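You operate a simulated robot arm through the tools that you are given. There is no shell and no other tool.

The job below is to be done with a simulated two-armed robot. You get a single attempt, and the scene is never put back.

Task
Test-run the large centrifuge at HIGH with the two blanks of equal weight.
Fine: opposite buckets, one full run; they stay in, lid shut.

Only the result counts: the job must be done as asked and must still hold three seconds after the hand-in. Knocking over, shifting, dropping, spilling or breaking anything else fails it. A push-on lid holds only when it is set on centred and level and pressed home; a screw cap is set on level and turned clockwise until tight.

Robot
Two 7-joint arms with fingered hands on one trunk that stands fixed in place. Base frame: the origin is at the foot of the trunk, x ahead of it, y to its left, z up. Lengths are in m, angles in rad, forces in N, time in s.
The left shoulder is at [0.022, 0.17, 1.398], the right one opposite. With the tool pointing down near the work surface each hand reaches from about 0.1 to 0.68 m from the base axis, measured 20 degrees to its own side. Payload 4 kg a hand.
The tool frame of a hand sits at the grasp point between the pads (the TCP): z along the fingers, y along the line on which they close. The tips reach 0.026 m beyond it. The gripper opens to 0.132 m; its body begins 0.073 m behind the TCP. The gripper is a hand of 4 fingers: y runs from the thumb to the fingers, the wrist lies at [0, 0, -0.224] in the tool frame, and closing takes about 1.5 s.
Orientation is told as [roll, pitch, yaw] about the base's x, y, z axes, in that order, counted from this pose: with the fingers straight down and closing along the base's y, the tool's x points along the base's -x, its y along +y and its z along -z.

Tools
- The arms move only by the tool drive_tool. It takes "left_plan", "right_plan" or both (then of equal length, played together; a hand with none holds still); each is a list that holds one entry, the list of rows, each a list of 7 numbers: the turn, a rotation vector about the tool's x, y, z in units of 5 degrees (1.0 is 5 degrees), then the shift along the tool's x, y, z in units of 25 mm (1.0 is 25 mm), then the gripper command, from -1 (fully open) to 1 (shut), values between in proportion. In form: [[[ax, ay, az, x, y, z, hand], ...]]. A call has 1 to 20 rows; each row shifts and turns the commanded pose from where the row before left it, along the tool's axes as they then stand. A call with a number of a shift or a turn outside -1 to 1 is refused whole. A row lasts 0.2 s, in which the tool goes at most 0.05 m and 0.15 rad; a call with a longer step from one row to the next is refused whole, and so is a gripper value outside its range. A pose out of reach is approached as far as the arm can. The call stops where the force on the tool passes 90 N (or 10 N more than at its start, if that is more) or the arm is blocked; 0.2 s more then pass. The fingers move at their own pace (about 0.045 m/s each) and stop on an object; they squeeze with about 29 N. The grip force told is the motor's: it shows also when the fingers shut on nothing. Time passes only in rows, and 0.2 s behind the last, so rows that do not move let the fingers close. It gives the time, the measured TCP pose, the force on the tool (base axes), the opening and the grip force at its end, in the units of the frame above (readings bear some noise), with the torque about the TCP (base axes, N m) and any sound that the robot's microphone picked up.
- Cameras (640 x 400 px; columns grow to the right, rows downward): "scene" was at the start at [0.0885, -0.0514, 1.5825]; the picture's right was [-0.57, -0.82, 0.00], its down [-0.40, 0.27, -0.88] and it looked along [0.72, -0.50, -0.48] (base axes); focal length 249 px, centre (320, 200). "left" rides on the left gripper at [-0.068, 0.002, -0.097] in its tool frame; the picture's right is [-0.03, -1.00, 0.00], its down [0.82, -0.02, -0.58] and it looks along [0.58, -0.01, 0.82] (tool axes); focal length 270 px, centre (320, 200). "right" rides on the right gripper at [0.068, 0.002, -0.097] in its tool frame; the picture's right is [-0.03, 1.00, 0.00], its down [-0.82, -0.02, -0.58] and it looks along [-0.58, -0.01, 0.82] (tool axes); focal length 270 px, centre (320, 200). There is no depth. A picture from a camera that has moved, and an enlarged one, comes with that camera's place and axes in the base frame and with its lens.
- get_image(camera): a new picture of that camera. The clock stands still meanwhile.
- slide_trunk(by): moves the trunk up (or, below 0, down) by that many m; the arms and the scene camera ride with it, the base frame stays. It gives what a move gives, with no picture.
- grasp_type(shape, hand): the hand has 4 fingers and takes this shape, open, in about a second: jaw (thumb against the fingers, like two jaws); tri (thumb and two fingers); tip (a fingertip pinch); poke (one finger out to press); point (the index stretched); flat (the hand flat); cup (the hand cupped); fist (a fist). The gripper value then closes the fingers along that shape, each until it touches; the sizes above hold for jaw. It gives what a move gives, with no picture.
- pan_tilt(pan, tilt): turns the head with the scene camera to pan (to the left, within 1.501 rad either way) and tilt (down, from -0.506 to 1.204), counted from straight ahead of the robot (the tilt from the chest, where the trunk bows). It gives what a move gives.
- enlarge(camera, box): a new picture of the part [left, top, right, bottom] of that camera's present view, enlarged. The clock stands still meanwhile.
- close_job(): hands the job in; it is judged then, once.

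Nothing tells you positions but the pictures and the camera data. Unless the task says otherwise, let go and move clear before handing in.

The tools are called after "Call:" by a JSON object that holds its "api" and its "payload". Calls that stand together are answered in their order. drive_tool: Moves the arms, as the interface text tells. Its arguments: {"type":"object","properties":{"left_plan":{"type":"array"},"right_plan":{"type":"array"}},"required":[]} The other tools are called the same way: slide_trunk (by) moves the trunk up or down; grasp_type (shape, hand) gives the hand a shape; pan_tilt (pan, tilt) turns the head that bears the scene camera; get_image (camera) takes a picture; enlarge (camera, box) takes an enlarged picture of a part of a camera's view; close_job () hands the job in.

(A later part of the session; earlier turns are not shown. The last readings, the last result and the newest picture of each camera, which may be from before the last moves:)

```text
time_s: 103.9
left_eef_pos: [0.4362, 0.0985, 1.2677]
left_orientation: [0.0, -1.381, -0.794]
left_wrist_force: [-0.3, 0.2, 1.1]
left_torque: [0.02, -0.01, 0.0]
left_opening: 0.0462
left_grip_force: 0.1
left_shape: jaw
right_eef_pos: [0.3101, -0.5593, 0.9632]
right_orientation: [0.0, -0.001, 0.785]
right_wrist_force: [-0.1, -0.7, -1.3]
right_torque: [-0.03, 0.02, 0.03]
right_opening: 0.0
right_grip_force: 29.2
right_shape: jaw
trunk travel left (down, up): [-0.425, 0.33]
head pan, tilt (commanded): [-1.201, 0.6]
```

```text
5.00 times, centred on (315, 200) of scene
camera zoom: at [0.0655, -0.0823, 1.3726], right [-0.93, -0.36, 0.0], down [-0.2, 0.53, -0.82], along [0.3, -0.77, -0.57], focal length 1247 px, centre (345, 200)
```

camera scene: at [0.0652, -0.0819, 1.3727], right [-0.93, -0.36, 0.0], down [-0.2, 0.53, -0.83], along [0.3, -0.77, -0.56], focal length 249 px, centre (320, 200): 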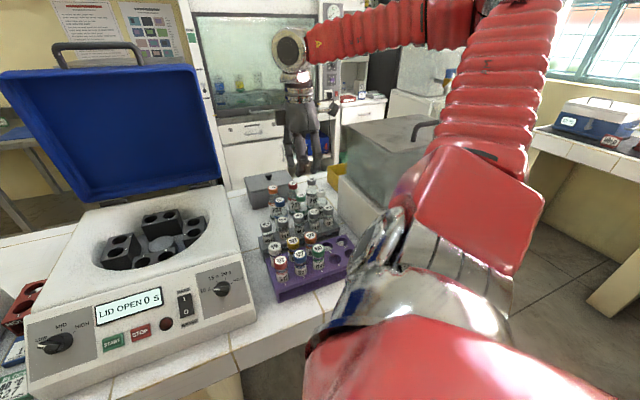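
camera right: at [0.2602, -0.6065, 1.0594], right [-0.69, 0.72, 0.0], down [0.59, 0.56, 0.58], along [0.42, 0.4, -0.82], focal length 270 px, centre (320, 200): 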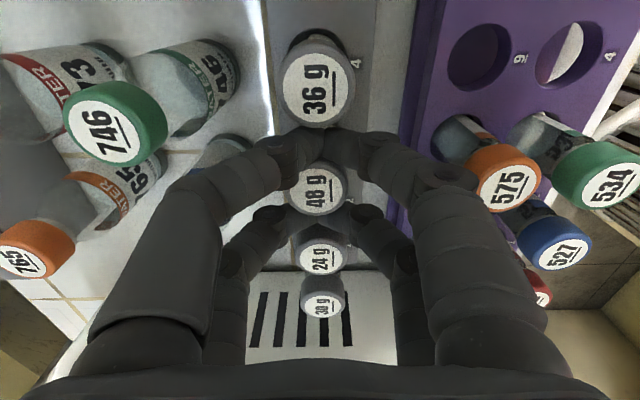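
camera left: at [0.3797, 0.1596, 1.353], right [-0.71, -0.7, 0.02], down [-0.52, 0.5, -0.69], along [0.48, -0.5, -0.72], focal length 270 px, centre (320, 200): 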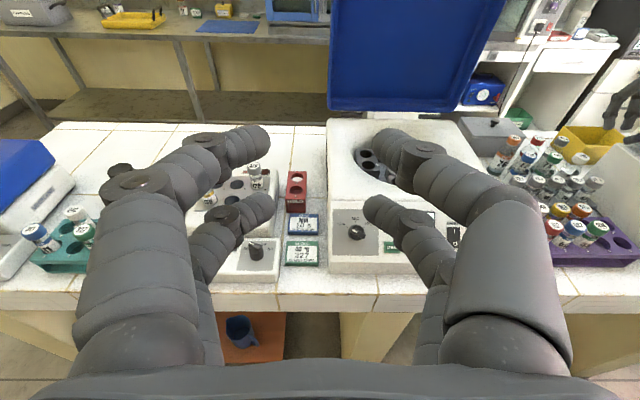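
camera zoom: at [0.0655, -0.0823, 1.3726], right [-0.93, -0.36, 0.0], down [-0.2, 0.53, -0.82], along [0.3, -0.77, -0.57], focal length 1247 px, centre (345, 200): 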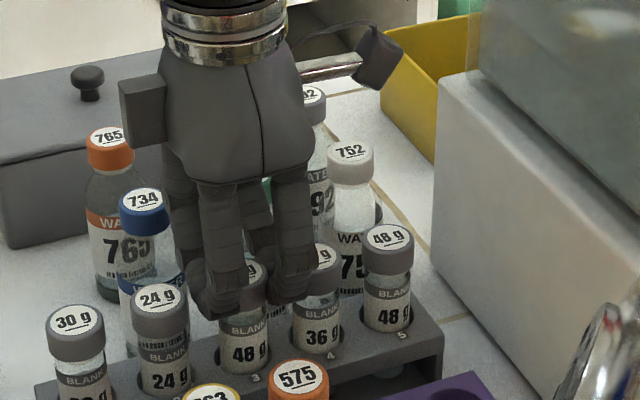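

Both finger pairs closed in the gaps either side of the cap, so the vial is caged but not gripped. I reopen to the same width, rise straight up, and try the three-finger shape in free air.

Call:
{"api": "drive_tool", "payload": {"right_plan": [[[0, 0, 0, 0, 0, 0, 0.45], [0, 0, 0, 0, 0, 0, 0.45], [0, 0, 0, 0, 0, 0, 0.45], [0, 0, 0, 0, 0, 0, 0.45], [0, 0, 0, 0, 0, -0.5, 0.45], [0, 0, 0, 0, 0, -0.8, 0.45], [0, 0, 0, 0, 0, -0.9, 0.45], [0, 0, 0, 0, 0, -0.9, 0.45], [0, 0, 0, 0, 0, -0.9, 0.45], [0, 0, 0, 0, 0, -0.9, 0.45], [0, 0, 0, 0, 0, -0.9, 0.45], [0, 0, 0, 0, 0, -0.9, 0.45], [0, 0, 0, 0, 0, -0.9, 0.45], [0, 0, 0, 0, 0, 0, 0.45]]]}}

Call:
{"api": "grasp_type", "payload": {"hand": "right", "shape": "tri"}}

Call:
{"api": "get_image", "payload": {"camera": "right"}}

Call:
{"api": "drive_tool", "payload": {"right_plan": [[[0, 0, 0, 0, 0, 0, 0.5], [0, 0, 0, 0, 0, 0, 0.5], [0, 0, 0, 0, 0, 0, 0.5], [0, 0, 0, 0, 0, 0, 0.5], [0, 0, 0, 0, 0, 0, 0.5], [0, 0, 0, 0, 0, 0, 0.5], [0, 0, 0, 0, 0, 0, 0.5], [0, 0, 0, 0, 0, 0, 0.5]]]}}

Call:
{"api": "get_image", "payload": {"camera": "right"}}

Call:
{"api": "drive_tool", "payload": {"right_plan": [[[0, 0, 0, 0, 0, 0, 1], [0, 0, 0, 0, 0, 0, 1], [0, 0, 0, 0, 0, 0, 1], [0, 0, 0, 0, 0, 0, 1], [0, 0, 0, 0, 0, 0, 1], [0, 0, 0, 0, 0, 0, 1]]]}}

Call:
{"api": "get_image", "payload": {"camera": "right"}}

```text
time_s: 106.9
left_eef_pos: [0.4359, 0.0987, 1.2683]
left_orientation: [0.0, -1.382, -0.793]
left_wrist_force: [0.1, -0.5, 0.7]
left_torque: [-0.03, 0.0, 0.01]
left_opening: 0.0464
left_grip_force: 0.1
left_shape: jaw
right_eef_pos: [0.3093, -0.5591, 1.1521]
right_orientation: [-0.001, 0.0, 0.785]
right_wrist_force: [0.3, 0.2, -1.0]
right_torque: [0.02, -0.01, -0.02]
right_opening: 0.036
right_grip_force: 0.0
right_shape: jaw
trunk travel left (down, up): [-0.425, 0.33]
head pan, tilt (commanded): [-1.201, 0.6]
```

```text
time_s: 107.8
left_eef_pos: [0.4368, 0.0983, 1.2676]
left_orientation: [-0.001, -1.383, -0.794]
left_wrist_force: [-1.2, 0.0, -1.5]
left_torque: [0.02, 0.02, 0.01]
left_opening: 0.046
left_grip_force: 0.1
left_shape: jaw
right_eef_pos: [0.3089, -0.5579, 1.1513]
right_orientation: [0.0, 0.001, 0.783]
right_wrist_force: [-0.8, -0.1, -0.8]
right_torque: [0.0, -0.03, 0.0]
right_opening: 0.132
right_grip_force: 0.0
right_shape: tri
trunk travel left (down, up): [-0.425, 0.33]
head pan, tilt (commanded): [-1.201, 0.6]
```

```text
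taken
camera right: at [0.2593, -0.6062, 1.2477], right [-0.69, 0.72, 0.0], down [0.59, 0.56, 0.58], along [0.42, 0.4, -0.82], focal length 270 px, centre (320, 200)
```

right: 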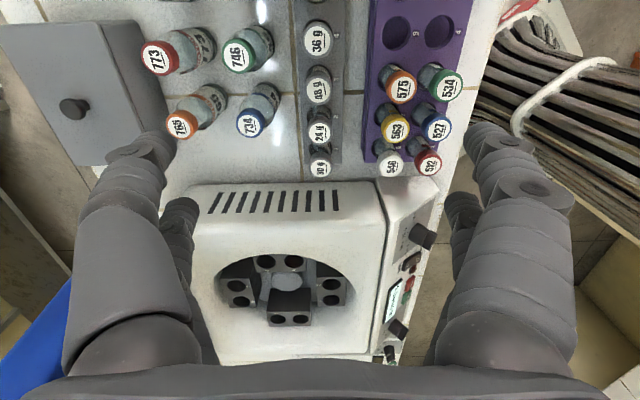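

```text
time_s: 109.6
left_eef_pos: [0.4366, 0.0986, 1.2695]
left_orientation: [-0.001, -1.383, -0.794]
left_wrist_force: [-1.2, -0.5, 0.1]
left_torque: [0.02, 0.01, 0.03]
left_opening: 0.046
left_grip_force: 0.0
left_shape: jaw
right_eef_pos: [0.3095, -0.5577, 1.1524]
right_orientation: [-0.001, 0.0, 0.784]
right_wrist_force: [-0.1, -0.2, 1.4]
right_torque: [-0.01, -0.03, -0.02]
right_opening: 0.0334
right_grip_force: 0.1
right_shape: tri
trunk travel left (down, up): [-0.425, 0.33]
head pan, tilt (commanded): [-1.201, 0.6]
```

```text
taken
camera right: at [0.2593, -0.6062, 1.2477], right [-0.69, 0.72, 0.0], down [0.59, 0.56, 0.58], along [0.42, 0.4, -0.82], focal length 270 px, centre (320, 200)
```

right: 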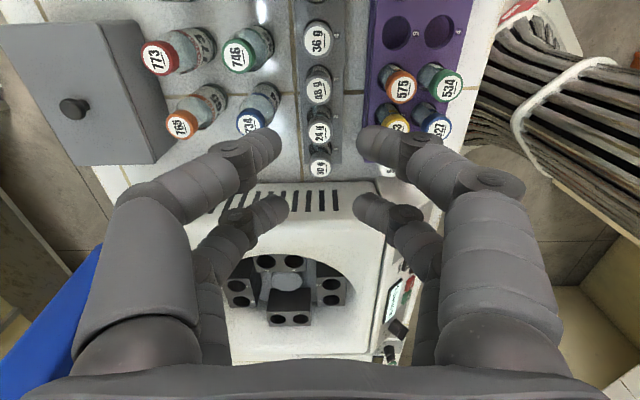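

```text
time_s: 111.0
left_eef_pos: [0.4357, 0.0987, 1.2682]
left_orientation: [0.0, -1.383, -0.794]
left_wrist_force: [-0.6, 0.5, 0.6]
left_torque: [0.0, 0.02, 0.0]
left_opening: 0.0463
left_grip_force: 0.0
left_shape: jaw
right_eef_pos: [0.3094, -0.5592, 1.1517]
right_orientation: [0.001, -0.001, 0.785]
right_wrist_force: [0.0, -0.3, -0.1]
right_torque: [0.02, -0.02, -0.01]
right_opening: 0.0002
right_grip_force: 29.1
right_shape: tri
trunk travel left (down, up): [-0.425, 0.33]
head pan, tilt (commanded): [-1.201, 0.6]
```

```text
taken
camera right: at [0.2593, -0.6062, 1.2477], right [-0.69, 0.72, 0.0], down [0.59, 0.56, 0.58], along [0.42, 0.4, -0.82], focal length 270 px, centre (320, 200)
```

right: 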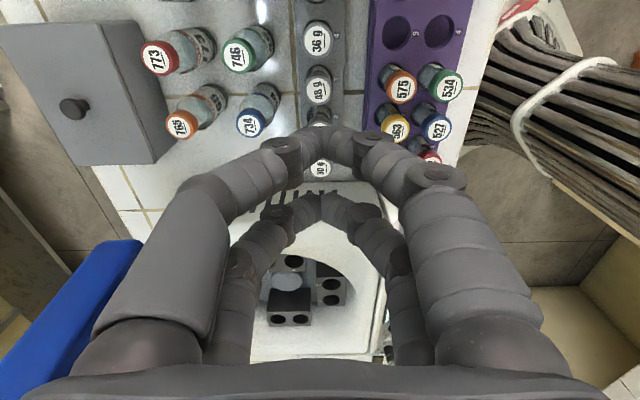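

All multi-finger shapes use the same two pairs. New idea: lean the hand 30° along the row so one pair pinches the cap while the other pair stays above the neighbour's cap; this also lifts the camera block clear of the box. I reset to jaw and take that posture above blank 3.

Call:
{"api": "grasp_type", "payload": {"hand": "right", "shape": "jaw"}}

Call:
{"api": "drive_tool", "payload": {"right_plan": [[[0, 1, 0, 0, 0, 0, 0.45], [0, 1, 0, 0, 0, 0, 0.45], [0, 1, 0, 0, 0, 0, 0.45], [0, 1, 0, 0, 0, 0, 0.45], [0, 1, 0, 0, 0, 0, 0.45], [0, 1, 0, 0, 0, 0, 0.45], [0, 0, 0, -0.351, 0, 0.72, 0.45], [0, 0, 0, -0.351, 0, 0.72, 0.45], [0, 0, 0, -0.351, 0, 0.72, 0.45], [0, 0, 0, -0.351, 0, 0.72, 0.45], [0, 0, 0, -0.351, 0, 0.72, 0.45], [0, 0, 0, 0, 0, 0, 0.45]]]}}

Call:
{"api": "get_image", "payload": {"camera": "right"}}

Call:
{"api": "enlarge", "payload": {"camera": "scene", "box": [240, 60, 380, 280]}}

```text
time_s: 111.9
left_eef_pos: [0.4355, 0.0988, 1.2686]
left_orientation: [0.0, -1.382, -0.794]
left_wrist_force: [-0.1, -0.1, 0.1]
left_torque: [0.01, -0.05, 0.01]
left_opening: 0.0461
left_grip_force: 0.1
left_shape: jaw
right_eef_pos: [0.3094, -0.5589, 1.1522]
right_orientation: [0.0, -0.001, 0.786]
right_wrist_force: [-0.6, -1.3, -0.7]
right_torque: [-0.01, 0.01, 0.0]
right_opening: 0.132
right_grip_force: 0.0
right_shape: jaw
trunk travel left (down, up): [-0.425, 0.33]
head pan, tilt (commanded): [-1.201, 0.6]
```

```text
time_s: 114.5
left_eef_pos: [0.4371, 0.0986, 1.2683]
left_orientation: [0.0, -1.382, -0.793]
left_wrist_force: [0.2, -0.7, 1.3]
left_torque: [0.0, 0.02, 0.05]
left_opening: 0.0462
left_grip_force: 0.1
left_shape: jaw
right_eef_pos: [0.3057, -0.5632, 1.0521]
right_orientation: [0.001, 0.526, 0.786]
right_wrist_force: [-0.5, 0.4, 0.1]
right_torque: [0.01, 0.01, 0.0]
right_opening: 0.0365
right_grip_force: 0.1
right_shape: jaw
trunk travel left (down, up): [-0.425, 0.33]
head pan, tilt (commanded): [-1.201, 0.6]
```

```text
taken
camera right: at [0.2968, -0.5697, 1.1693], right [-0.69, 0.72, -0.01], down [0.72, 0.69, 0.09], along [0.07, 0.05, -1.0], focal length 270 px, centre (320, 200)
```

right: 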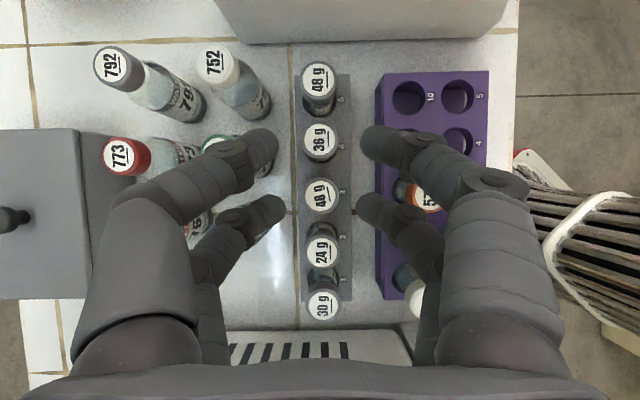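

```text
1.82 times, centred on (310, 170) of scene
camera zoom: at [0.0653, -0.0818, 1.3727], right [-0.93, -0.36, 0.0], down [-0.2, 0.53, -0.83], along [0.3, -0.77, -0.56], focal length 453 px, centre (338, 254)
```

zoom: 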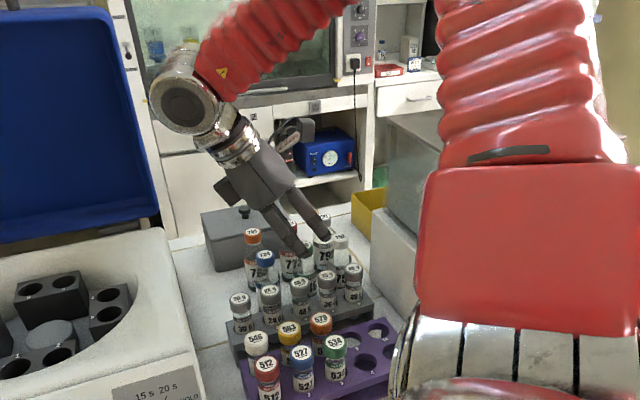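

Excellent: the camera now looks straight down on the caps, with the lower finger pair lining up on blank 3. I descend most of the way and check the tip alignment.

Call:
{"api": "drive_tool", "payload": {"right_plan": [[[0, 0, 0, -0.385, 0, 0.713, 0.45], [0, 0, 0, -0.385, 0, 0.713, 0.45], [0, 0, 0, -0.385, 0, 0.713, 0.45], [0, 0, 0, 0, 0, 0, 0.45]]]}}

Call:
{"api": "get_image", "payload": {"camera": "right"}}

Call:
{"api": "enlarge", "payload": {"camera": "scene", "box": [270, 150, 350, 250]}}

```text
time_s: 115.5
left_eef_pos: [0.4366, 0.0981, 1.2685]
left_orientation: [-0.002, -1.381, -0.794]
left_wrist_force: [-0.5, -0.3, -0.5]
left_torque: [0.01, -0.03, 0.01]
left_opening: 0.0461
left_grip_force: 0.1
left_shape: jaw
right_eef_pos: [0.303, -0.5649, 0.9913]
right_orientation: [0.0, 0.523, 0.786]
right_wrist_force: [-0.2, -0.3, -0.6]
right_torque: [0.02, 0.02, 0.03]
right_opening: 0.0367
right_grip_force: 0.0
right_shape: jaw
trunk travel left (down, up): [-0.425, 0.33]
head pan, tilt (commanded): [-1.201, 0.6]
```

```text
taken
camera right: at [0.2942, -0.5713, 1.1083], right [-0.69, 0.72, -0.01], down [0.72, 0.69, 0.09], along [0.08, 0.05, -1.0], focal length 270 px, centre (320, 200)
```

right: 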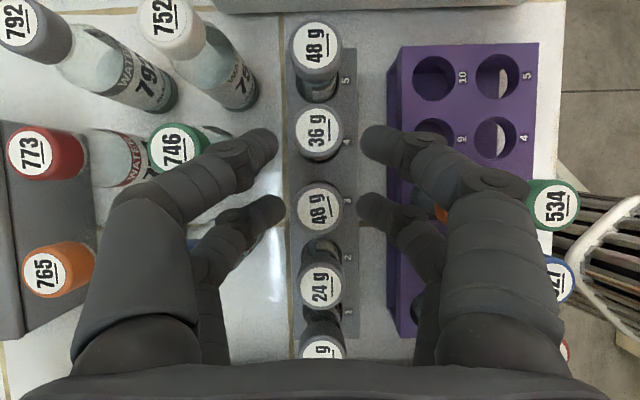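

```text
4.00 times, centred on (310, 200) of scene
camera zoom: at [0.0652, -0.0819, 1.3727], right [-0.93, -0.36, 0.0], down [-0.2, 0.53, -0.83], along [0.3, -0.77, -0.56], focal length 998 px, centre (360, 200)
```

zoom: 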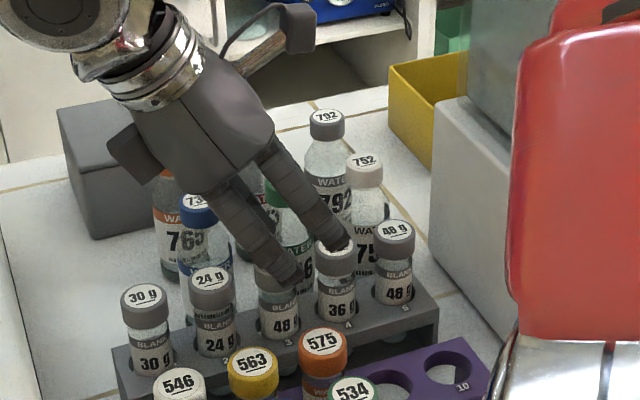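

The cap is centred between the lower pair, the upper pair sits over but above blank 4's cap. I make the last 2 cm descent and look again before closing.

Call:
{"api": "drive_tool", "payload": {"right_plan": [[[0, 0, 0, -0.2, 0, 0.355, 0.45], [0, 0, 0, -0.2, 0, 0.355, 0.45], [0, 0, 0, 0, 0, 0, 0.45]]]}}

Call:
{"api": "get_image", "payload": {"camera": "right"}}

Call:
{"api": "enlarge", "payload": {"camera": "scene", "box": [270, 150, 350, 250]}}

```text
time_s: 116.3
left_eef_pos: [0.4356, 0.0984, 1.2679]
left_orientation: [0.0, -1.383, -0.796]
left_wrist_force: [-1.0, 0.3, -0.1]
left_torque: [-0.03, 0.0, -0.01]
left_opening: 0.0462
left_grip_force: 0.0
left_shape: jaw
right_eef_pos: [0.3028, -0.565, 0.971]
right_orientation: [0.002, 0.525, 0.784]
right_wrist_force: [-0.1, -0.4, 0.1]
right_torque: [0.02, -0.02, 0.02]
right_opening: 0.0366
right_grip_force: 0.0
right_shape: jaw
trunk travel left (down, up): [-0.425, 0.33]
head pan, tilt (commanded): [-1.201, 0.6]
```

```text
taken
camera right: at [0.2936, -0.5715, 1.0884], right [-0.69, 0.72, -0.01], down [0.72, 0.69, 0.09], along [0.07, 0.05, -1.0], focal length 270 px, centre (320, 200)
```

right: 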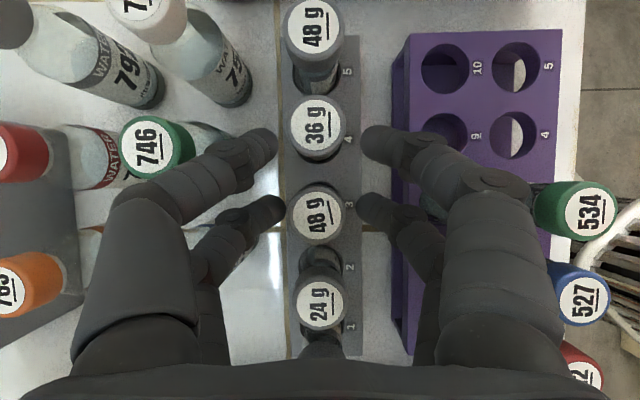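

```text
4.00 times, centred on (310, 200) of scene
camera zoom: at [0.0654, -0.0821, 1.3727], right [-0.93, -0.36, 0.0], down [-0.2, 0.53, -0.82], along [0.3, -0.77, -0.57], focal length 998 px, centre (360, 200)
```

zoom: 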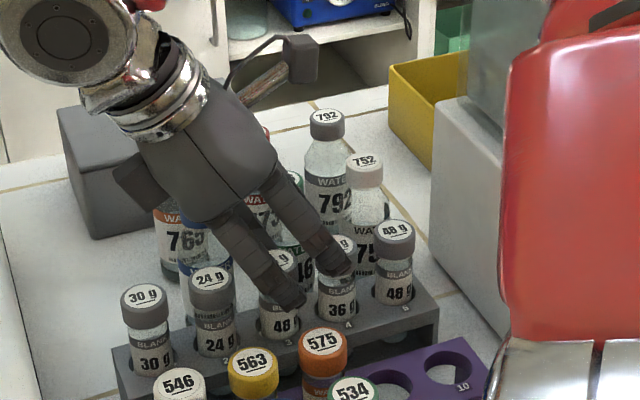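

Everything lines up; to give the upper pair more clearance over blank 4's cap I lean 5° more and rise 1–2 mm, then close.

Call:
{"api": "drive_tool", "payload": {"right_plan": [[[0, 1, 0, -0.04, 0, -0.12, 0.45], [0, 0, 0, 0, 0, 0, 0.45]]]}}

Call:
{"api": "get_image", "payload": {"camera": "right"}}

Call:
{"api": "enlarge", "payload": {"camera": "scene", "box": [290, 170, 340, 230]}}

```text
time_s: 116.9
left_eef_pos: [0.4357, 0.098, 1.2692]
left_orientation: [0.003, -1.383, -0.797]
left_wrist_force: [-0.1, 0.2, -0.9]
left_torque: [-0.04, 0.02, -0.01]
left_opening: 0.0461
left_grip_force: 0.2
left_shape: jaw
right_eef_pos: [0.3043, -0.5629, 0.9739]
right_orientation: [0.002, 0.611, 0.787]
right_wrist_force: [-1.1, -0.6, -0.2]
right_torque: [0.0, 0.0, 0.03]
right_opening: 0.0364
right_grip_force: 0.0
right_shape: jaw
trunk travel left (down, up): [-0.425, 0.33]
head pan, tilt (commanded): [-1.201, 0.6]
```

```text
taken
camera right: at [0.3025, -0.5629, 1.0913], right [-0.69, 0.72, -0.01], down [0.72, 0.69, 0.01], along [0.01, -0.01, -1.0], focal length 270 px, centre (320, 200)
```

right: 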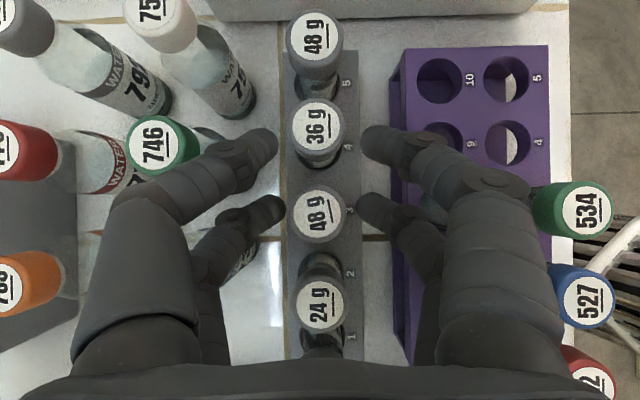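

```text
6.67 times, centred on (315, 200) of scene
camera zoom: at [0.0647, -0.0824, 1.3727], right [-0.93, -0.36, 0.0], down [-0.2, 0.53, -0.82], along [0.3, -0.77, -0.57], focal length 1663 px, centre (353, 200)
```

zoom: 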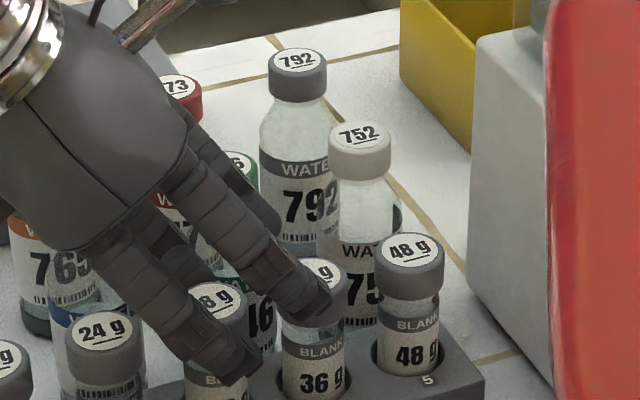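

Measured again, the cap tops are nearer z=0.957, so I'm ~6 mm deeper than wanted and the upper pair is too close to blank 4's cap. I rise 6 mm, then re-check.

Call:
{"api": "drive_tool", "payload": {"right_plan": [[[0, 0, 0, 0.14, 0, -0.2, 0.45], [0, 0, 0, 0, 0, 0, 0.45]]]}}

Call:
{"api": "enlarge", "payload": {"camera": "scene", "box": [290, 170, 340, 230]}}

Call:
{"api": "enlarge", "payload": {"camera": "right", "box": [240, 80, 400, 280]}}

```text
time_s: 117.5
left_eef_pos: [0.4379, 0.0989, 1.2683]
left_orientation: [-0.002, -1.381, -0.794]
left_wrist_force: [0.0, 0.4, -0.3]
left_torque: [0.01, 0.02, 0.01]
left_opening: 0.0461
left_grip_force: 0.0
left_shape: jaw
right_eef_pos: [0.3043, -0.5626, 0.98]
right_orientation: [0.002, 0.613, 0.787]
right_wrist_force: [0.3, -0.6, 0.2]
right_torque: [0.01, 0.03, -0.04]
right_opening: 0.0368
right_grip_force: 0.1
right_shape: jaw
trunk travel left (down, up): [-0.425, 0.33]
head pan, tilt (commanded): [-1.201, 0.6]
```

```text
6.67 times, centred on (315, 200) of scene
camera zoom: at [0.0659, -0.0821, 1.3726], right [-0.93, -0.36, 0.0], down [-0.21, 0.53, -0.82], along [0.3, -0.77, -0.57], focal length 1663 px, centre (353, 200)
```

zoom: 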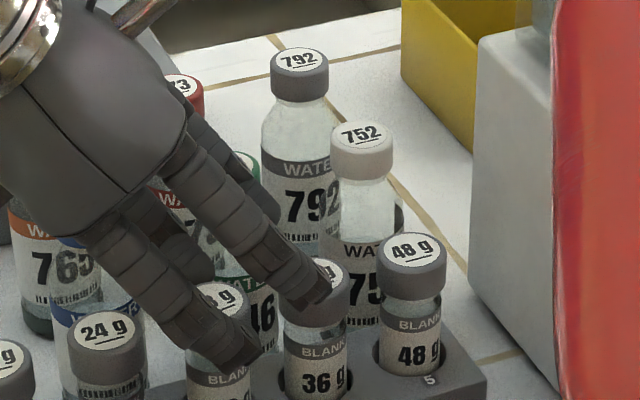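

```text
2.00 times, centred on (320, 180) of right
camera zoom: at [0.3035, -0.5624, 1.0971], right [-0.69, 0.72, -0.01], down [0.72, 0.69, 0.0], along [0.01, -0.01, -1.0], focal length 541 px, centre (320, 240)
```

zoom: 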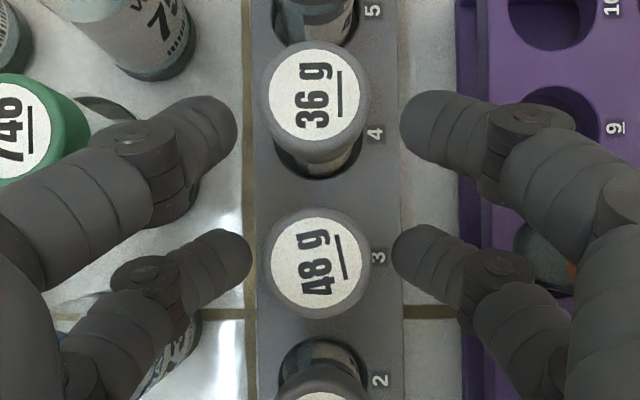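

The lower pair is centred on blank 3, and the upper pair clears blank 4 by ~5 mm. I rise another 3 mm for safety (tips dip slightly on closing), then close gradually and check.

Call:
{"api": "drive_tool", "payload": {"right_plan": [[[0, 0, 0, 0.07, 0, -0.1, 0.45], [0, 0, 0, 0, 0, 0, 0.6], [0, 0, 0, 0, 0, 0, 0.7], [0, 0, 0, 0, 0, 0, 0.7]]]}}

Call:
{"api": "enlarge", "payload": {"camera": "right", "box": [240, 80, 400, 280]}}

Call:
{"api": "enlarge", "payload": {"camera": "scene", "box": [290, 170, 340, 230]}}

```text
time_s: 118.5
left_eef_pos: [0.4363, 0.099, 1.2683]
left_orientation: [-0.001, -1.383, -0.792]
left_wrist_force: [0.8, -0.1, -0.2]
left_torque: [0.02, 0.0, -0.03]
left_opening: 0.0461
left_grip_force: 0.0
left_shape: jaw
right_eef_pos: [0.3051, -0.5627, 0.9824]
right_orientation: [0.0, 0.611, 0.786]
right_wrist_force: [0.4, -0.1, 1.3]
right_torque: [0.03, -0.01, 0.05]
right_opening: 0.0212
right_grip_force: 0.1
right_shape: jaw
trunk travel left (down, up): [-0.425, 0.33]
head pan, tilt (commanded): [-1.201, 0.6]
```

```text
2.00 times, centred on (320, 180) of right
camera zoom: at [0.303, -0.5621, 1.1008], right [-0.69, 0.72, -0.01], down [0.72, 0.69, 0.0], along [0.01, -0.01, -1.0], focal length 541 px, centre (320, 240)
```

zoom: 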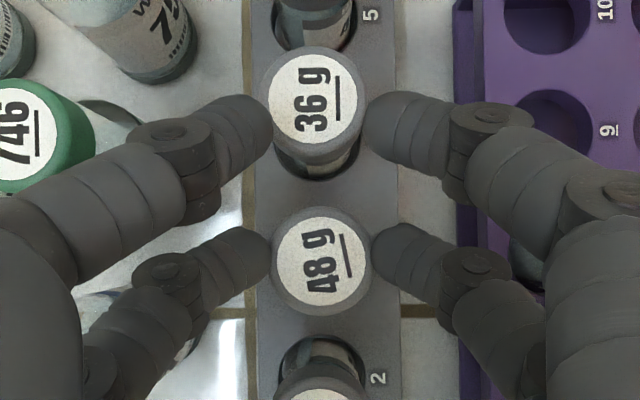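

```text
6.67 times, centred on (315, 200) of scene
camera zoom: at [0.0655, -0.082, 1.3727], right [-0.93, -0.36, 0.0], down [-0.2, 0.53, -0.82], along [0.3, -0.77, -0.57], focal length 1663 px, centre (353, 200)
```

zoom: 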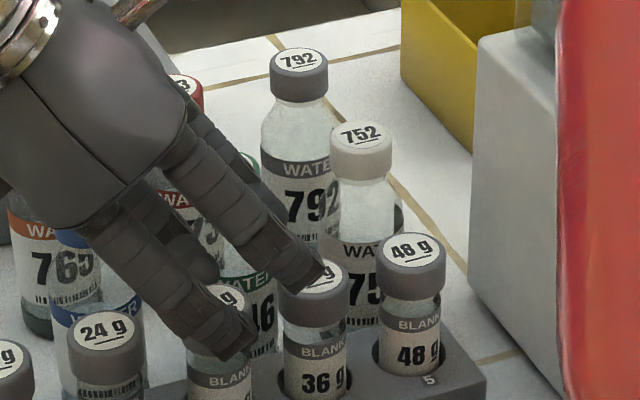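

The lower pair now touches blank 3's cap sides; the upper tips are ~5 mm above blank 4's cap. I close fully.

Call:
{"api": "drive_tool", "payload": {"right_plan": [[[0, 0, 0, 0, 0, 0, 0.85], [0, 0, 0, 0, 0, 0, 1], [0, 0, 0, 0, 0, 0, 1], [0, 0, 0, 0, 0, 0, 1], [0, 0, 0, 0, 0, 0, 1]]]}}

Call:
{"api": "enlarge", "payload": {"camera": "right", "box": [240, 80, 400, 280]}}

Call:
{"api": "enlarge", "payload": {"camera": "scene", "box": [290, 170, 340, 230]}}

```text
time_s: 119.7
left_eef_pos: [0.4351, 0.0993, 1.2698]
left_orientation: [0.0, -1.381, -0.793]
left_wrist_force: [-0.5, 0.1, 0.6]
left_torque: [0.02, -0.03, 0.03]
left_opening: 0.0464
left_grip_force: 0.0
left_shape: jaw
right_eef_pos: [0.3044, -0.5617, 0.9839]
right_orientation: [-0.001, 0.612, 0.784]
right_wrist_force: [-1.0, -0.3, 8.4]
right_torque: [0.01, -0.02, -0.02]
right_opening: 0.0002
right_grip_force: 28.6
right_shape: jaw
trunk travel left (down, up): [-0.425, 0.33]
head pan, tilt (commanded): [-1.201, 0.6]
```

```text
2.00 times, centred on (320, 180) of right
camera zoom: at [0.3027, -0.5618, 1.1015], right [-0.69, 0.72, -0.02], down [0.72, 0.69, 0.0], along [0.01, -0.01, -1.0], focal length 541 px, centre (320, 240)
```

zoom: 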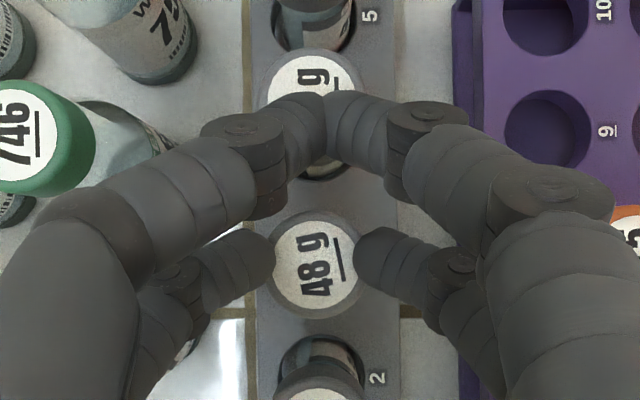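

```text
6.67 times, centred on (315, 200) of scene
camera zoom: at [0.065, -0.0816, 1.3728], right [-0.93, -0.36, 0.0], down [-0.2, 0.53, -0.83], along [0.3, -0.77, -0.56], focal length 1663 px, centre (353, 200)
```

zoom: 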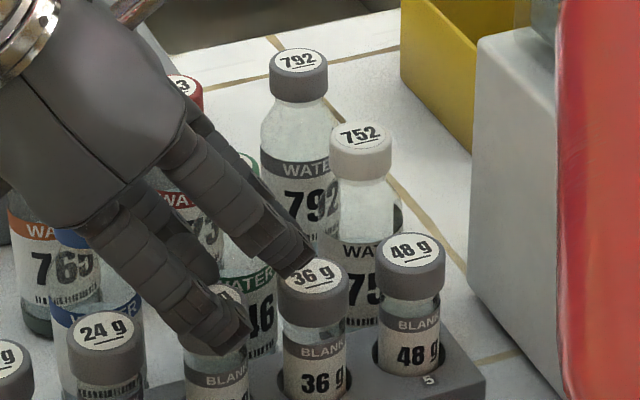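

The lower pair has gripped blank 3's cap and the upper pair closed in the air. I lift a centimetre slowly and check that only blank 3 comes along.

Call:
{"api": "drive_tool", "payload": {"right_plan": [[[0, 0, 0, 0.115, 0, -0.164, 1], [0, 0, 0, 0.115, 0, -0.164, 1], [0, 0, 0, 0, 0, 0, 1]]]}}

Call:
{"api": "enlarge", "payload": {"camera": "scene", "box": [290, 170, 340, 230]}}

Call:
{"api": "enlarge", "payload": {"camera": "right", "box": [240, 80, 400, 280]}}

```text
time_s: 120.5
left_eef_pos: [0.4374, 0.0977, 1.2682]
left_orientation: [0.0, -1.38, -0.793]
left_wrist_force: [-0.3, 0.5, 0.8]
left_torque: [0.0, 0.0, 0.0]
left_opening: 0.0462
left_grip_force: 0.0
left_shape: jaw
right_eef_pos: [0.3058, -0.5632, 0.993]
right_orientation: [0.003, 0.611, 0.788]
right_wrist_force: [0.9, 0.4, -2.8]
right_torque: [-0.07, -0.04, -0.03]
right_opening: 0.0
right_grip_force: 29.1
right_shape: jaw
trunk travel left (down, up): [-0.425, 0.33]
head pan, tilt (commanded): [-1.201, 0.6]
```

```text
6.67 times, centred on (315, 200) of scene
camera zoom: at [0.066, -0.0826, 1.3725], right [-0.93, -0.36, 0.0], down [-0.21, 0.53, -0.82], along [0.3, -0.77, -0.57], focal length 1663 px, centre (353, 200)
```

zoom: 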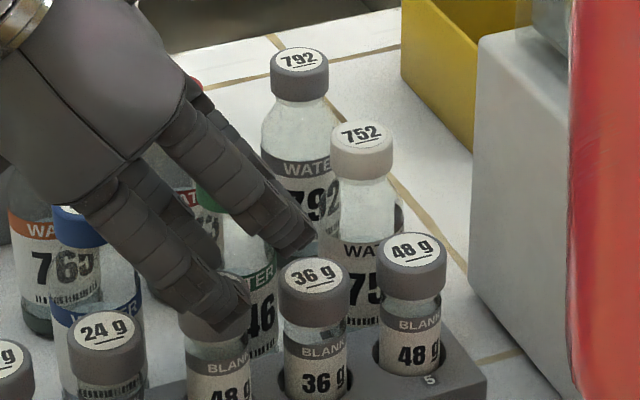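

```text
2.00 times, centred on (320, 180) of right
camera zoom: at [0.3031, -0.563, 1.1105], right [-0.69, 0.72, -0.01], down [0.72, 0.69, 0.0], along [0.01, -0.01, -1.0], focal length 541 px, centre (320, 240)
```

zoom: 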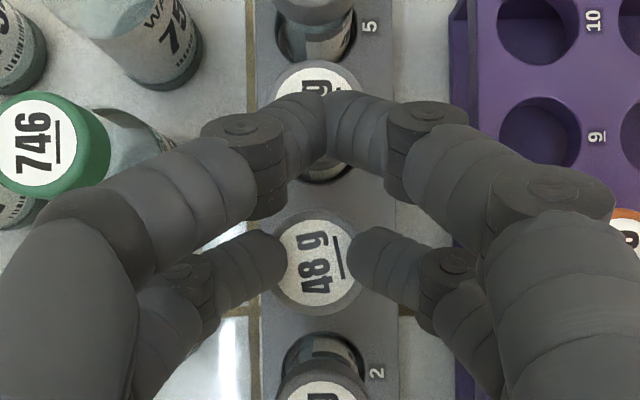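

The vial came up ~6 mm but the grip is high on the cap's edge and slipping. I set it back down, reopen, lean the hand to 45° and take a deeper hold.

Call:
{"api": "drive_tool", "payload": {"right_plan": [[[0, 0, 0, -0.115, 0, 0.164, 1], [0, 0, 0, -0.115, 0, 0.164, 1], [0, 0, 0, 0, 0, 0, 0.7], [0, 0, 0, 0, 0, 0, 0.45], [0, 0, 0, 0, 0, 0, 0.45], [0, 0, 0, 0, 0, 0, 0.45], [0, 1, 0, 0, 0, 0, 0.45], [0, 1, 0, 0, 0, 0, 0.45], [0, 0, 0, 0, 0, 0, 0.45]]]}}

Call:
{"api": "enlarge", "payload": {"camera": "right", "box": [240, 80, 400, 280]}}

Call:
{"api": "enlarge", "payload": {"camera": "scene", "box": [290, 170, 340, 230]}}

```text
time_s: 122.5
left_eef_pos: [0.4355, 0.1006, 1.2683]
left_orientation: [-0.002, -1.383, -0.791]
left_wrist_force: [0.0, -1.0, 0.3]
left_torque: [-0.02, 0.02, 0.04]
left_opening: 0.0461
left_grip_force: 0.0
left_shape: jaw
right_eef_pos: [0.3042, -0.5619, 0.9857]
right_orientation: [-0.003, 0.787, 0.781]
right_wrist_force: [3.6, 0.1, 28.6]
right_torque: [-0.3, -0.55, 0.03]
right_opening: 0.0364
right_grip_force: 0.1
right_shape: jaw
trunk travel left (down, up): [-0.425, 0.33]
head pan, tilt (commanded): [-1.201, 0.6]
```

```text
2.00 times, centred on (320, 180) of right
camera zoom: at [0.3176, -0.5462, 1.1013], right [-0.69, 0.72, -0.02], down [0.71, 0.68, -0.17], along [-0.11, -0.13, -0.99], focal length 541 px, centre (320, 240)
```

zoom: 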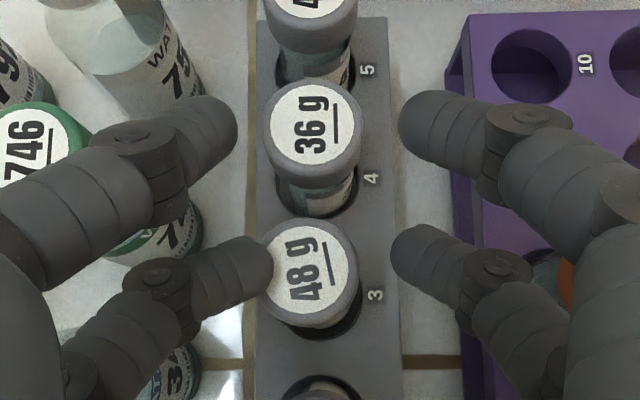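

```text
6.67 times, centred on (315, 200) of scene
camera zoom: at [0.0642, -0.0799, 1.373], right [-0.93, -0.36, 0.0], down [-0.2, 0.53, -0.83], along [0.3, -0.77, -0.56], focal length 1663 px, centre (353, 200)
```

zoom: 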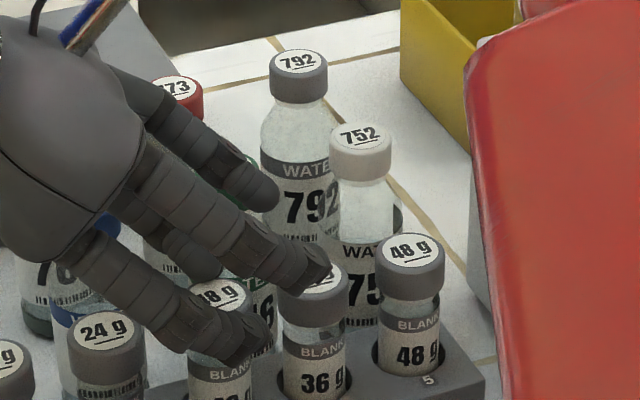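

There's an unexpected 28 N upward force – a back fingertip is bearing on the cap. I rise 2 cm to release it and look at how blank 3 stands.

Call:
{"api": "drive_tool", "payload": {"right_plan": [[[0, 0, 0, 0.28, 0, -0.28, 0.45], [0, 0, 0, 0.28, 0, -0.28, 0.45], [0, 0, 0, 0.28, 0, -0.28, 0.45], [0, 0, 0, 0, 0, 0, 0.45]]]}}

Call:
{"api": "get_image", "payload": {"camera": "right"}}

Call:
{"api": "enlarge", "payload": {"camera": "scene", "box": [270, 170, 340, 250]}}

```text
time_s: 123.5
left_eef_pos: [0.4363, 0.0983, 1.2672]
left_orientation: [0.0, -1.38, -0.793]
left_wrist_force: [-0.3, -0.5, 0.4]
left_torque: [-0.01, 0.0, -0.02]
left_opening: 0.0466
left_grip_force: 0.0
left_shape: jaw
right_eef_pos: [0.3069, -0.5632, 1.0131]
right_orientation: [0.003, 0.784, 0.786]
right_wrist_force: [-0.3, 0.3, 0.4]
right_torque: [0.03, 0.01, -0.01]
right_opening: 0.0357
right_grip_force: 0.0
right_shape: jaw
trunk travel left (down, up): [-0.425, 0.33]
head pan, tilt (commanded): [-1.201, 0.6]
```

```text
taken
camera right: at [0.3184, -0.5478, 1.1286], right [-0.69, 0.72, -0.02], down [0.71, 0.68, -0.17], along [-0.11, -0.13, -0.99], focal length 270 px, centre (320, 200)
```

right: 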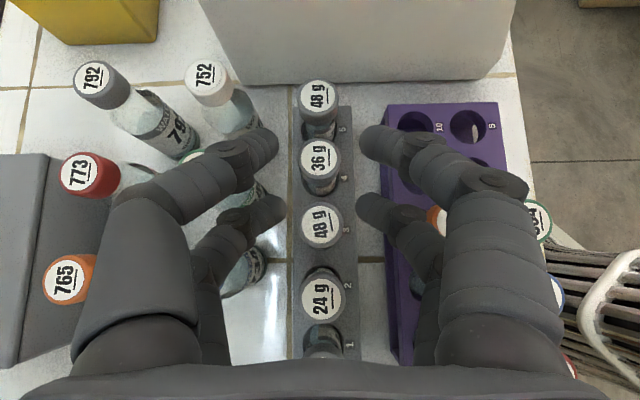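

```text
5.00 times, centred on (305, 210) of scene
camera zoom: at [0.0657, -0.0821, 1.3726], right [-0.93, -0.36, 0.0], down [-0.2, 0.53, -0.82], along [0.3, -0.77, -0.57], focal length 1247 px, centre (395, 150)
```

zoom: 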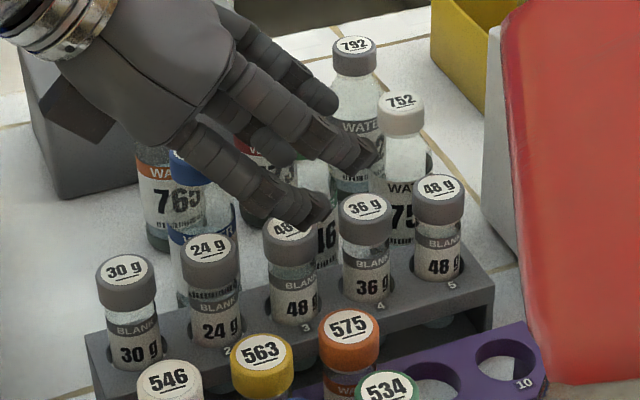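

Blank 3 is upright and seated again. I come down in two stages with the 45° lean, watching force and side clearances.

Call:
{"api": "drive_tool", "payload": {"right_plan": [[[0, 0, 0, -0.34, 0.03, 0.26, 0.45], [0, 0, 0, -0.34, 0, 0.26, 0.45], [0, 0, 0, 0, 0, 0, 0.45]]]}}

Call:
{"api": "enlarge", "payload": {"camera": "right", "box": [240, 100, 400, 300]}}

Call:
{"api": "enlarge", "payload": {"camera": "scene", "box": [280, 170, 340, 240]}}

```text
time_s: 124.3
left_eef_pos: [0.4364, 0.097, 1.2678]
left_orientation: [-0.001, -1.382, -0.792]
left_wrist_force: [-0.1, 0.4, 0.0]
left_torque: [0.0, 0.01, 0.02]
left_opening: 0.0461
left_grip_force: 0.0
left_shape: jaw
right_eef_pos: [0.3062, -0.5599, 0.9925]
right_orientation: [0.002, 0.785, 0.786]
right_wrist_force: [-1.0, 0.2, 0.4]
right_torque: [0.04, -0.03, -0.02]
right_opening: 0.036
right_grip_force: 0.0
right_shape: jaw
trunk travel left (down, up): [-0.425, 0.33]
head pan, tilt (commanded): [-1.201, 0.6]
```

```text
2.00 times, centred on (320, 200) of right
camera zoom: at [0.3193, -0.5454, 1.1078], right [-0.69, 0.72, -0.02], down [0.71, 0.68, -0.17], along [-0.11, -0.13, -0.99], focal length 541 px, centre (320, 200)
```

zoom: 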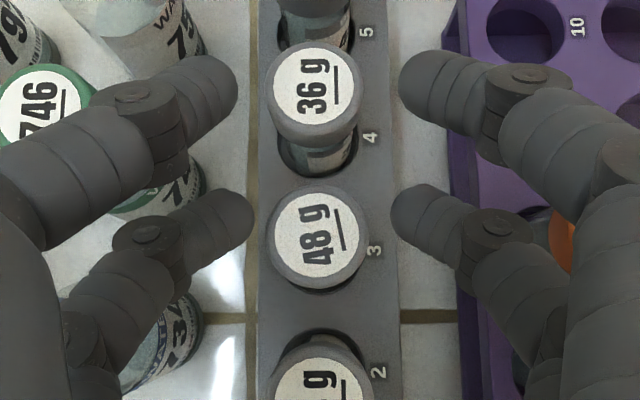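

```text
5.71 times, centred on (310, 205) of scene
camera zoom: at [0.0655, -0.0821, 1.3727], right [-0.93, -0.36, 0.0], down [-0.2, 0.53, -0.82], along [0.3, -0.77, -0.57], focal length 1425 px, centre (377, 171)
```

zoom: 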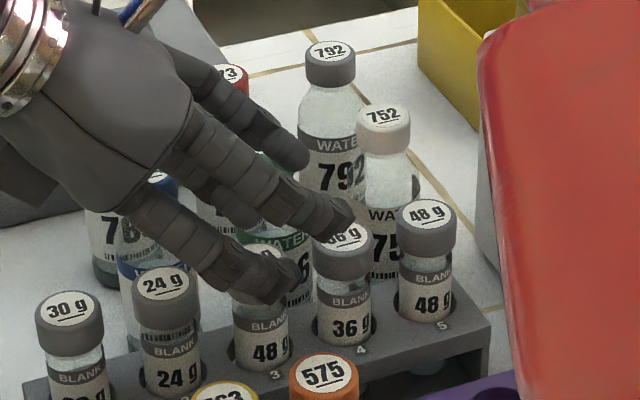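

Clearances look right with no force. I go down the last ~11 mm with a small shift and then check force before closing.

Call:
{"api": "drive_tool", "payload": {"right_plan": [[[0, 0, 0, -0.2, -0.02, 0.113, 0.45], [0, 0, 0, -0.2, -0.02, 0.113, 0.45], [0, 0, 0, 0, 0, 0, 0.45]]]}}

Call:
{"api": "enlarge", "payload": {"camera": "right", "box": [240, 100, 400, 300]}}

Call:
{"api": "enlarge", "payload": {"camera": "scene", "box": [280, 170, 340, 240]}}

```text
time_s: 125.1
left_eef_pos: [0.4367, 0.0981, 1.2681]
left_orientation: [0.0, -1.38, -0.793]
left_wrist_force: [-0.4, 0.0, -0.4]
left_torque: [0.03, 0.0, 0.01]
left_opening: 0.0461
left_grip_force: 0.1
left_shape: jaw
right_eef_pos: [0.3105, -0.5596, 0.9802]
right_orientation: [0.0, 0.786, 0.786]
right_wrist_force: [-0.4, -0.6, 1.0]
right_torque: [-0.01, -0.05, -0.02]
right_opening: 0.0356
right_grip_force: 0.0
right_shape: jaw
trunk travel left (down, up): [-0.425, 0.33]
head pan, tilt (commanded): [-1.201, 0.6]
```

```text
2.00 times, centred on (320, 200) of right
camera zoom: at [0.3226, -0.5439, 1.0967], right [-0.69, 0.72, -0.02], down [0.71, 0.68, -0.17], along [-0.11, -0.13, -0.99], focal length 541 px, centre (320, 200)
```

zoom: 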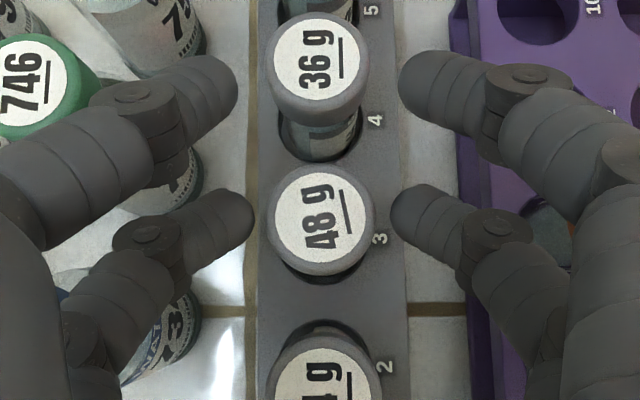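

```text
5.71 times, centred on (310, 205) of scene
camera zoom: at [0.0655, -0.0821, 1.3726], right [-0.93, -0.36, 0.0], down [-0.2, 0.53, -0.82], along [0.3, -0.77, -0.57], focal length 1425 px, centre (377, 171)
```

zoom: 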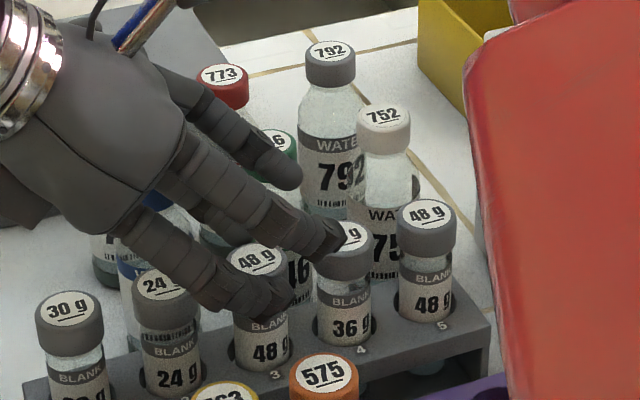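

The finger crosses the cap a bit high; I lower 6 mm more so the pads sit mid-cap, then close in steps.

Call:
{"api": "drive_tool", "payload": {"right_plan": [[[0, 0, 0, -0.14, 0, 0.198, 0.45], [0, 0, 0, 0, 0, 0, 0.6], [0, 0, 0, 0, 0, 0, 0.68], [0, 0, 0, 0, 0, 0, 0.68]]]}}

Call:
{"api": "enlarge", "payload": {"camera": "right", "box": [240, 100, 400, 300]}}

Call:
{"api": "enlarge", "payload": {"camera": "scene", "box": [280, 170, 340, 240]}}

```text
time_s: 126.1
left_eef_pos: [0.4364, 0.098, 1.2681]
left_orientation: [-0.002, -1.381, -0.792]
left_wrist_force: [-0.1, 0.2, 0.7]
left_torque: [0.03, 0.0, 0.01]
left_opening: 0.0464
left_grip_force: 0.1
left_shape: jaw
right_eef_pos: [0.3097, -0.56, 0.9747]
right_orientation: [0.0, 0.784, 0.785]
right_wrist_force: [0.5, -0.1, 0.9]
right_torque: [0.02, -0.02, 0.0]
right_opening: 0.0225
right_grip_force: 0.0
right_shape: jaw
trunk travel left (down, up): [-0.425, 0.33]
head pan, tilt (commanded): [-1.201, 0.6]
```

```text
2.00 times, centred on (320, 200) of right
camera zoom: at [0.3214, -0.545, 1.0906], right [-0.69, 0.72, -0.02], down [0.71, 0.68, -0.17], along [-0.11, -0.13, -0.99], focal length 541 px, centre (320, 200)
```

zoom: 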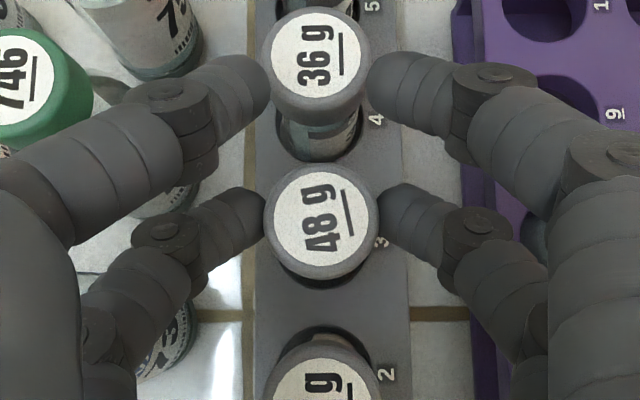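

```text
5.71 times, centred on (310, 205) of scene
camera zoom: at [0.0656, -0.0821, 1.3726], right [-0.93, -0.36, 0.0], down [-0.2, 0.53, -0.82], along [0.3, -0.77, -0.57], focal length 1425 px, centre (377, 171)
```

zoom: 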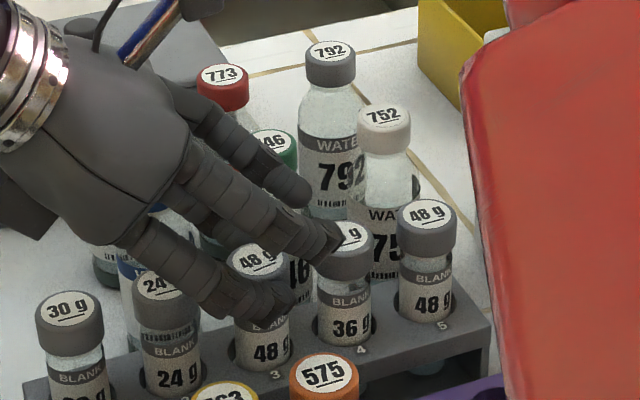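

The pads are right at mid-height of the cap on both sides. Closing fully now and then a small test lift.

Call:
{"api": "drive_tool", "payload": {"right_plan": [[[0, 0, 0, 0, 0, 0, 1], [0, 0, 0, 0, 0, 0, 1], [0, 0, 0, 0, 0, 0, 1], [0, 0, 0, 0, 0, 0, 1], [0, 0, 0, 0, 0, 0, 1]]]}}

Call:
{"api": "drive_tool", "payload": {"right_plan": [[[0, 0, 0, 0.14, 0, -0.14, 1], [0, 0, 0, 0.14, 0, -0.14, 1], [0, 0, 0, 0.14, 0, -0.14, 1], [0, 0, 0, 0, 0, 0, 1]]]}}

Call:
{"api": "enlarge", "payload": {"camera": "right", "box": [240, 100, 400, 300]}}

Call:
{"api": "enlarge", "payload": {"camera": "scene", "box": [280, 170, 340, 240]}}

```text
time_s: 127.3
left_eef_pos: [0.4371, 0.0983, 1.2682]
left_orientation: [0.001, -1.381, -0.792]
left_wrist_force: [-0.2, 0.6, 0.1]
left_torque: [-0.04, -0.01, -0.01]
left_opening: 0.0463
left_grip_force: 0.1
left_shape: jaw
right_eef_pos: [0.3085, -0.5593, 0.9744]
right_orientation: [-0.001, 0.785, 0.785]
right_wrist_force: [0.4, 0.2, -1.0]
right_torque: [0.0, -0.01, 0.0]
right_opening: 0.0
right_grip_force: 28.8
right_shape: jaw
trunk travel left (down, up): [-0.425, 0.33]
head pan, tilt (commanded): [-1.201, 0.6]
```

```text
time_s: 128.3
left_eef_pos: [0.4356, 0.0989, 1.2662]
left_orientation: [-0.001, -1.381, -0.793]
left_wrist_force: [0.7, 0.2, 0.4]
left_torque: [0.02, 0.04, -0.03]
left_opening: 0.0462
left_grip_force: 0.0
left_shape: jaw
right_eef_pos: [0.31, -0.5584, 0.9909]
right_orientation: [0.003, 0.785, 0.787]
right_wrist_force: [0.2, -0.1, -1.4]
right_torque: [0.01, 0.02, 0.04]
right_opening: 0.0
right_grip_force: 28.9
right_shape: jaw
trunk travel left (down, up): [-0.425, 0.33]
head pan, tilt (commanded): [-1.201, 0.6]
```

```text
2.00 times, centred on (320, 200) of right
camera zoom: at [0.3223, -0.5447, 1.1059], right [-0.69, 0.72, -0.02], down [0.71, 0.68, -0.17], along [-0.11, -0.13, -0.99], focal length 541 px, centre (320, 200)
```

zoom: 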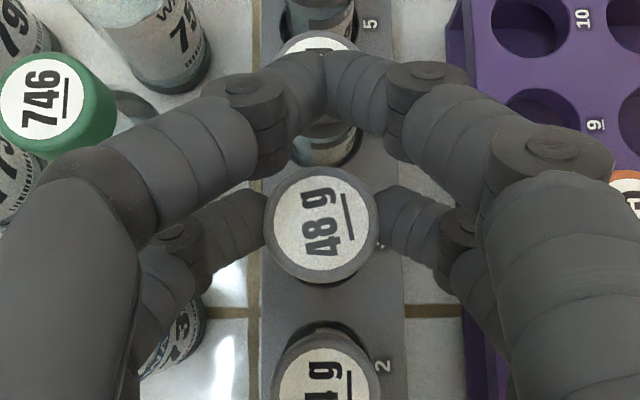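

```text
5.71 times, centred on (310, 205) of scene
camera zoom: at [0.0658, -0.0823, 1.3726], right [-0.93, -0.36, 0.0], down [-0.2, 0.53, -0.82], along [0.3, -0.77, -0.57], focal length 1425 px, centre (377, 171)
```

zoom: 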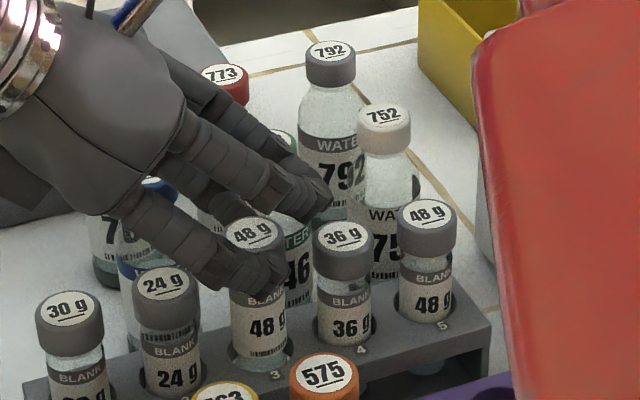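

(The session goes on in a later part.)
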